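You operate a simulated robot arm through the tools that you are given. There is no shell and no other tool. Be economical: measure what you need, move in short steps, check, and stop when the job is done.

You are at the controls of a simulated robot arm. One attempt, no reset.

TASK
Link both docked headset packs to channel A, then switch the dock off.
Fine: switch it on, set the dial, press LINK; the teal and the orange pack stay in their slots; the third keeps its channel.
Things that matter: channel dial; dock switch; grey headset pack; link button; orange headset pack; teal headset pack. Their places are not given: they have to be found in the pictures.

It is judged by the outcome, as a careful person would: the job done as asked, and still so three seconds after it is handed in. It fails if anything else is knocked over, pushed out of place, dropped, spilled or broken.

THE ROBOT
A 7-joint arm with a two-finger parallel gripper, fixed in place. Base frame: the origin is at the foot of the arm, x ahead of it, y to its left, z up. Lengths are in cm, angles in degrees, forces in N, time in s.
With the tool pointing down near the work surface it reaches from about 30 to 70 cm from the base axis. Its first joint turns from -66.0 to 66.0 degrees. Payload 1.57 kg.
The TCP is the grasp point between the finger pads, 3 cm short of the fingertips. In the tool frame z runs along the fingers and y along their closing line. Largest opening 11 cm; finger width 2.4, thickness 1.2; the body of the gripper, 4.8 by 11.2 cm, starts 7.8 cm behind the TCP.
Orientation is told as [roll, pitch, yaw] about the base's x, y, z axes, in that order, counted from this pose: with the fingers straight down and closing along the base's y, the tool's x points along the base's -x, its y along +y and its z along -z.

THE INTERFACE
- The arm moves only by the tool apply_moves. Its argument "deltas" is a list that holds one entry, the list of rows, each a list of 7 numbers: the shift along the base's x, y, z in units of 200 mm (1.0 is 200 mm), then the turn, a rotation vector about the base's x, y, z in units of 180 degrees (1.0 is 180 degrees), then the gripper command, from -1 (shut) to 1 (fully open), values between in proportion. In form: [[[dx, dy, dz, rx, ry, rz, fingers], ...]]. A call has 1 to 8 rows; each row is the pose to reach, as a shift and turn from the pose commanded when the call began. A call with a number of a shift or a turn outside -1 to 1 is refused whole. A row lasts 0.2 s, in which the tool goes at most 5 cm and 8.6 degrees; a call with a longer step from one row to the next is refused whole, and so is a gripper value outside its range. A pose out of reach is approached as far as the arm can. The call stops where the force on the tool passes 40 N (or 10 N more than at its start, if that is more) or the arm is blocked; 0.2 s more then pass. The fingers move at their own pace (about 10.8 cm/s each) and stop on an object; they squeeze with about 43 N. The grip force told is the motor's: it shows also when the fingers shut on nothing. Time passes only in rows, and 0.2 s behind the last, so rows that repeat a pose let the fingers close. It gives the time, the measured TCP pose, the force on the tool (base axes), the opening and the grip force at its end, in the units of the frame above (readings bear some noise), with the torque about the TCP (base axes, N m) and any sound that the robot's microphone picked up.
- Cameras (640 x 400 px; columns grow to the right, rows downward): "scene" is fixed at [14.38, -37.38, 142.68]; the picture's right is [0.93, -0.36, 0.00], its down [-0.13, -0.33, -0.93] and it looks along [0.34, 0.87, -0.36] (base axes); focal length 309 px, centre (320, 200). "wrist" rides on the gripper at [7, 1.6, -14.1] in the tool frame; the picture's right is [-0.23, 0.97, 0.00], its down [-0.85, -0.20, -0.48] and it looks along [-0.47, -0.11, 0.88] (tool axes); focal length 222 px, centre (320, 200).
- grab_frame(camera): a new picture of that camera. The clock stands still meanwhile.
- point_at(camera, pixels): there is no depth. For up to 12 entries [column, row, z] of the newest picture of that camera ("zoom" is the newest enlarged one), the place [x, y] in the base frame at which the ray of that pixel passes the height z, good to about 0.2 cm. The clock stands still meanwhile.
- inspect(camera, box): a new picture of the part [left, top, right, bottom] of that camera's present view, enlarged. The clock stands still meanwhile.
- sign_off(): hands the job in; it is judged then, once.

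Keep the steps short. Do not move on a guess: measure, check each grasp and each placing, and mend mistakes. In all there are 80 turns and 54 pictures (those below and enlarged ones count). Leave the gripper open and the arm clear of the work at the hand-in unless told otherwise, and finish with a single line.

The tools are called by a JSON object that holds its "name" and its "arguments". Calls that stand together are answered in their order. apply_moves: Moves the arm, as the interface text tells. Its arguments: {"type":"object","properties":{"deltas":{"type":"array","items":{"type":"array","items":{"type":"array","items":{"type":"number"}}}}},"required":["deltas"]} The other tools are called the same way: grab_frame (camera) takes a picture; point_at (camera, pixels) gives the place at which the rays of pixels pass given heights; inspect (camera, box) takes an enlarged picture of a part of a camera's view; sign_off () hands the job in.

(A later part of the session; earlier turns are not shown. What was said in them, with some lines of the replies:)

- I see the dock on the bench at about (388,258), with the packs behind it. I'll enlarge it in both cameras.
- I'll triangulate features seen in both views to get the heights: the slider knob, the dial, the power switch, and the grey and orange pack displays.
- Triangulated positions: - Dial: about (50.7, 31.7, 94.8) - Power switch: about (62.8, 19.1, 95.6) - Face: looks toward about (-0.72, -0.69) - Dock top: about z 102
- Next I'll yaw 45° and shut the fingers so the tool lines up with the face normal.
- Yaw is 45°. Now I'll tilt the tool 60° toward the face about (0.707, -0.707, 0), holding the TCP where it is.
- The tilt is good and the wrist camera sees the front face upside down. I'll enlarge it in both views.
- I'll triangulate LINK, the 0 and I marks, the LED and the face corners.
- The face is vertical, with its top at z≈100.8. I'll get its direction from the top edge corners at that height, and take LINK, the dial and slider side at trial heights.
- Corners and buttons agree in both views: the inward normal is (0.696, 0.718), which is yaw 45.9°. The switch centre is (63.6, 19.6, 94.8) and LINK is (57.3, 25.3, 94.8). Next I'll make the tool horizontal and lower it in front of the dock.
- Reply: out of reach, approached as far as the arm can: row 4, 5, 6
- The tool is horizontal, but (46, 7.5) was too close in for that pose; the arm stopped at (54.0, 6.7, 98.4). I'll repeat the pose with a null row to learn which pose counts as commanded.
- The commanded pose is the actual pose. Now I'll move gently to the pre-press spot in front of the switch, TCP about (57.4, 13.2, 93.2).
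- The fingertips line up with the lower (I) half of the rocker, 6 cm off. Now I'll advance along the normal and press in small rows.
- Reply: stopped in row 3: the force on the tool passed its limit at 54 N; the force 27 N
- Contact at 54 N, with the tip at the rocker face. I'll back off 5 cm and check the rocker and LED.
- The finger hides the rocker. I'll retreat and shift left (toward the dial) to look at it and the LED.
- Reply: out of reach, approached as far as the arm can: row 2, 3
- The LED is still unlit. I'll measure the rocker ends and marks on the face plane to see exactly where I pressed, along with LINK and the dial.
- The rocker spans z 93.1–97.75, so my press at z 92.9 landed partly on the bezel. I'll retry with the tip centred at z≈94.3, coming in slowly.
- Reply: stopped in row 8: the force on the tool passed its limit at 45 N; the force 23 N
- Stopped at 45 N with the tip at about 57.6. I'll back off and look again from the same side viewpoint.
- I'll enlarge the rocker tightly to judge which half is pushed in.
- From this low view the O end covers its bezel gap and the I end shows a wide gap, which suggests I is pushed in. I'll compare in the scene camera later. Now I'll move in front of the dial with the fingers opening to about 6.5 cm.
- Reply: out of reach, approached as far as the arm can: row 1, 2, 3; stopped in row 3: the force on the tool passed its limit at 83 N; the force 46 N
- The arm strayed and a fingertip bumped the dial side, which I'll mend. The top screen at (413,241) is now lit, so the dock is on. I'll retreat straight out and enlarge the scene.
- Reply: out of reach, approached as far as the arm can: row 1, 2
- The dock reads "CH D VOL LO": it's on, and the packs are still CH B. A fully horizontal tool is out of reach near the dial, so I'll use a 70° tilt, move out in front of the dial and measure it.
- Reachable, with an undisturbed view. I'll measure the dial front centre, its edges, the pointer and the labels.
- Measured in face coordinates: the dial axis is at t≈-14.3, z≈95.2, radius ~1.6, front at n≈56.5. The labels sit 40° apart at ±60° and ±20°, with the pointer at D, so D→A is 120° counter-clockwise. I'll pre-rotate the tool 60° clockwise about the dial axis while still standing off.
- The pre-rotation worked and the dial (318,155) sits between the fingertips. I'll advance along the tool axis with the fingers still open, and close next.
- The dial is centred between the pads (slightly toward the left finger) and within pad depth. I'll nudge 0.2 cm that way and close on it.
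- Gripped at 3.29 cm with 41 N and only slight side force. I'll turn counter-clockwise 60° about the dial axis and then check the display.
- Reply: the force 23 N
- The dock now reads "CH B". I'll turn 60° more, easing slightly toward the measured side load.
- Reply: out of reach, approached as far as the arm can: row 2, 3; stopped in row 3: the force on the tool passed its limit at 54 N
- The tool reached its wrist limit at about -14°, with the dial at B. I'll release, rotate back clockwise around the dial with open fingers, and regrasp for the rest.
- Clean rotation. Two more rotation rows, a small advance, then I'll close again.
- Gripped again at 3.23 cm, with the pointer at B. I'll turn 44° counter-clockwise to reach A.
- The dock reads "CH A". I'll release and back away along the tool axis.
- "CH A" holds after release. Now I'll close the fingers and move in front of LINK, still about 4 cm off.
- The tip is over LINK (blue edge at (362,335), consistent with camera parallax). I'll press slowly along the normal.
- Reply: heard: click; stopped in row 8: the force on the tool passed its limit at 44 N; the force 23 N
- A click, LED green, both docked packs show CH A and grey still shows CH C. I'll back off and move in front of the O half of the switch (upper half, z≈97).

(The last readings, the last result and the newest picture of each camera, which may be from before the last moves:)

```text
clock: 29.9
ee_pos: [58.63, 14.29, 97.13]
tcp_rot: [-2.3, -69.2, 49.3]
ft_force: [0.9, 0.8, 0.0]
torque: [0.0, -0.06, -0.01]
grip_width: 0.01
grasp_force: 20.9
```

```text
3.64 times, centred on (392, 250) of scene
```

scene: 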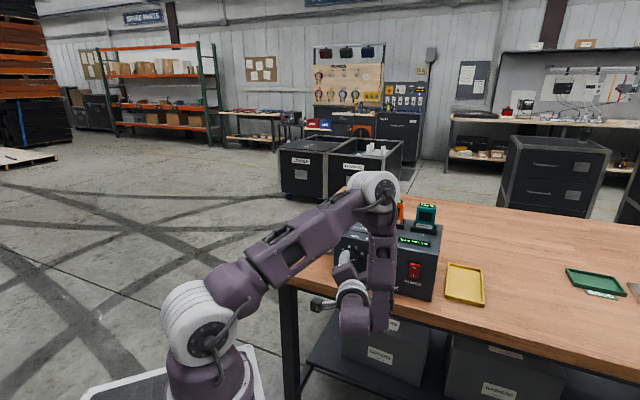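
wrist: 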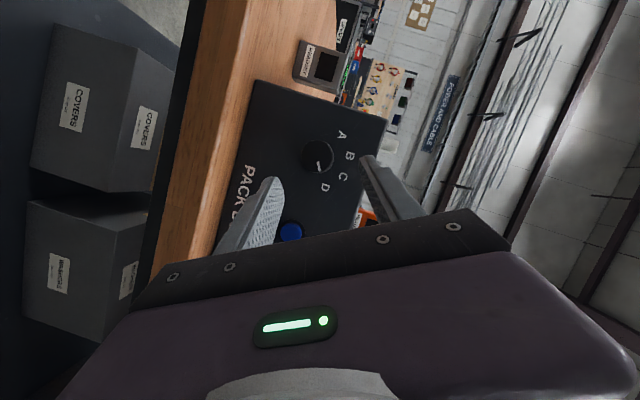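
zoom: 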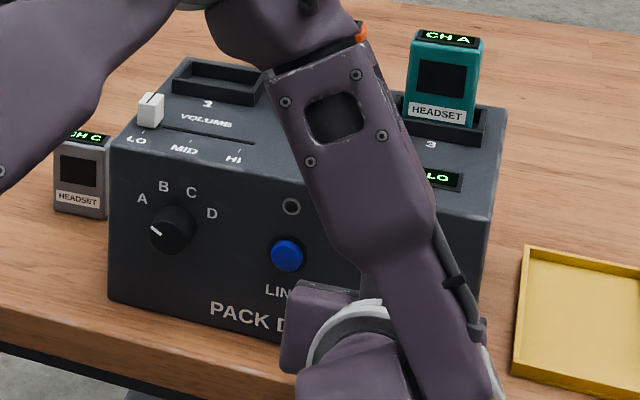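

Still on with the channel at A, and the finger is lined up on the upper (O) half. I'll press slowly.

{"name": "apply_moves", "arguments": {"deltas": [[[0.0558, 0.0573, 0.002, 0, 0, 0, -1], [0.1012, 0.1038, 0.002, 0, 0, 0, -1], [0.1117, 0.1146, 0.002, 0, 0, 0, -1], [0.1187, 0.1217, 0.002, 0, 0, 0, -1], [0.1256, 0.1289, 0.002, 0, 0, 0, -1], [0.1326, 0.136, 0.002, 0, 0, 0, -1], [0.1396, 0.1432, 0.002, 0, 0, 0, -1], [0.1466, 0.1504, 0.002, 0, 0, 0, -1]]]}}

{"name": "inspect", "arguments": {"camera": "scene", "box": [312, 195, 472, 305]}}

```text
clock: 31.4
ee_pos: [61.06, 16.72, 97.13]
tcp_rot: [-1.9, -69.1, 48.9]
ft_force: [-20.1, -10.9, 11.9]
torque: [0.24, -0.27, 0.13]
grip_width: 0.01
grasp_force: 21.3
stopped in row 7: the force on the tool passed its limit at 47 N (the readings are from after the stop); the commanded pose is now the measured one
```

```text
3.64 times, centred on (392, 250) of scene
```

zoom: 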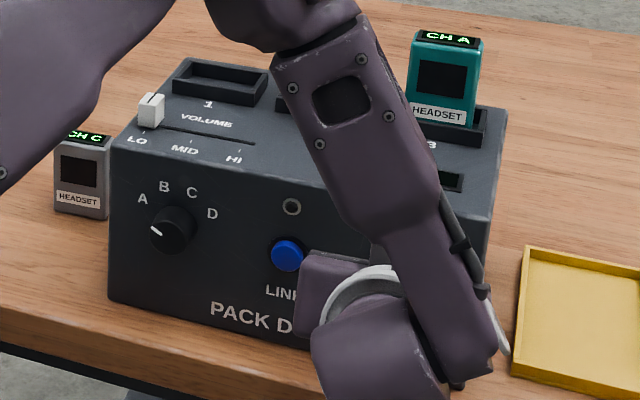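

The display went dark. I'll back away, raise clear toward the starting area and open the gripper.

{"name": "apply_moves", "arguments": {"deltas": [[[-0.1, -0.103, 0, 0, 0, 0, -1], [-0.22, -0.2, 0.03, 0, 0, 0, -1], [-0.36, -0.3, 0.15, 0, 0, 0, -1], [-0.5, -0.38, 0.3, 0, 0, 0, -1], [-0.6, -0.44, 0.48, 0, 0, 0, 0], [-0.7, -0.47, 0.68, 0, 0, 0, 1], [-0.73, -0.47, 0.88, 0, 0, 0, 1], [-0.73, -0.47, 0.95, 0, 0, 0, 1]]]}}

{"name": "grab_frame", "arguments": {"camera": "scene"}}

{"name": "inspect", "arguments": {"camera": "scene", "box": [312, 195, 472, 305]}}

{"name": "grab_frame", "arguments": {"camera": "wrist"}}

```text
clock: 33.2
ee_pos: [46.54, 7.56, 116.24]
tcp_rot: [-2.0, -68.9, 48.9]
ft_force: [-0.2, 0.4, 0.0]
torque: [0.0, 0.01, -0.02]
grip_width: 11.0
grasp_force: 0.0
```

```text
13 pictures are left
```

scene: 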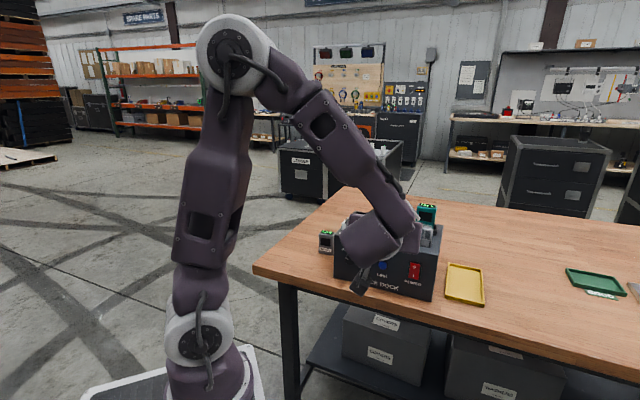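

```text
3.64 times, centred on (392, 250) of scene
```

zoom: 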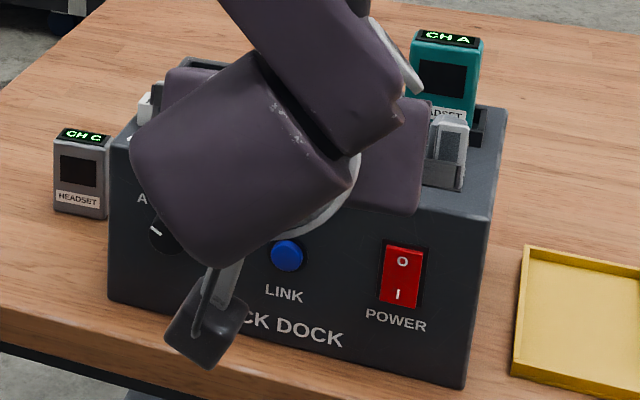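

```text
11 pictures are left
```

wrist: 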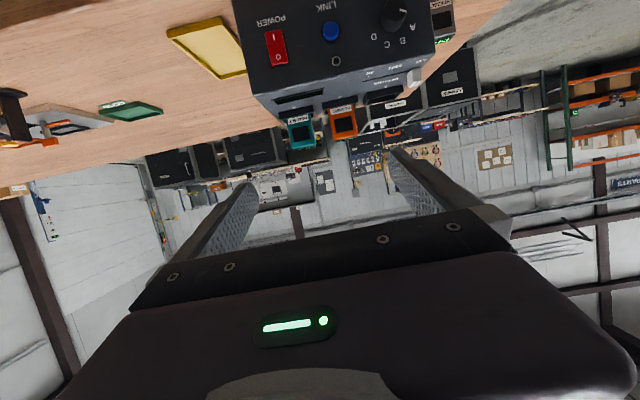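

The arm is clear. One last enlarged wrist view to confirm the display is dark and both packs are seated.

{"name": "inspect", "arguments": {"camera": "wrist", "box": [240, 40, 440, 165]}}

```text
3.20 times, centred on (340, 102) of wrist
```

zoom: 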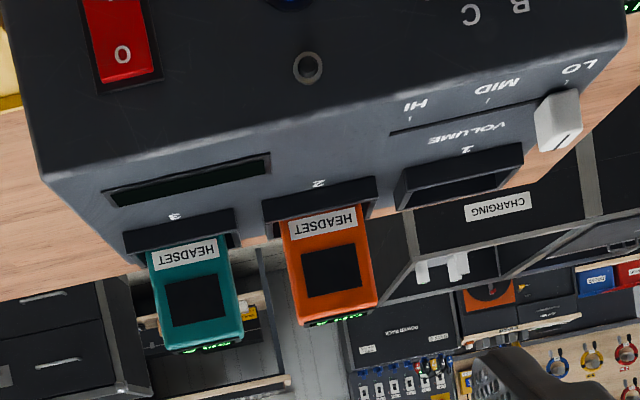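

The display is dark, the volume slider is still at LO and both packs are seated. I'm handing in.

{"name": "sign_off", "arguments": {}}

```text
The job is handed in.
```

The orange and teal packs are linked to channel A and still in their slots, the grey pack is still on channel C, and the dock is switched off.
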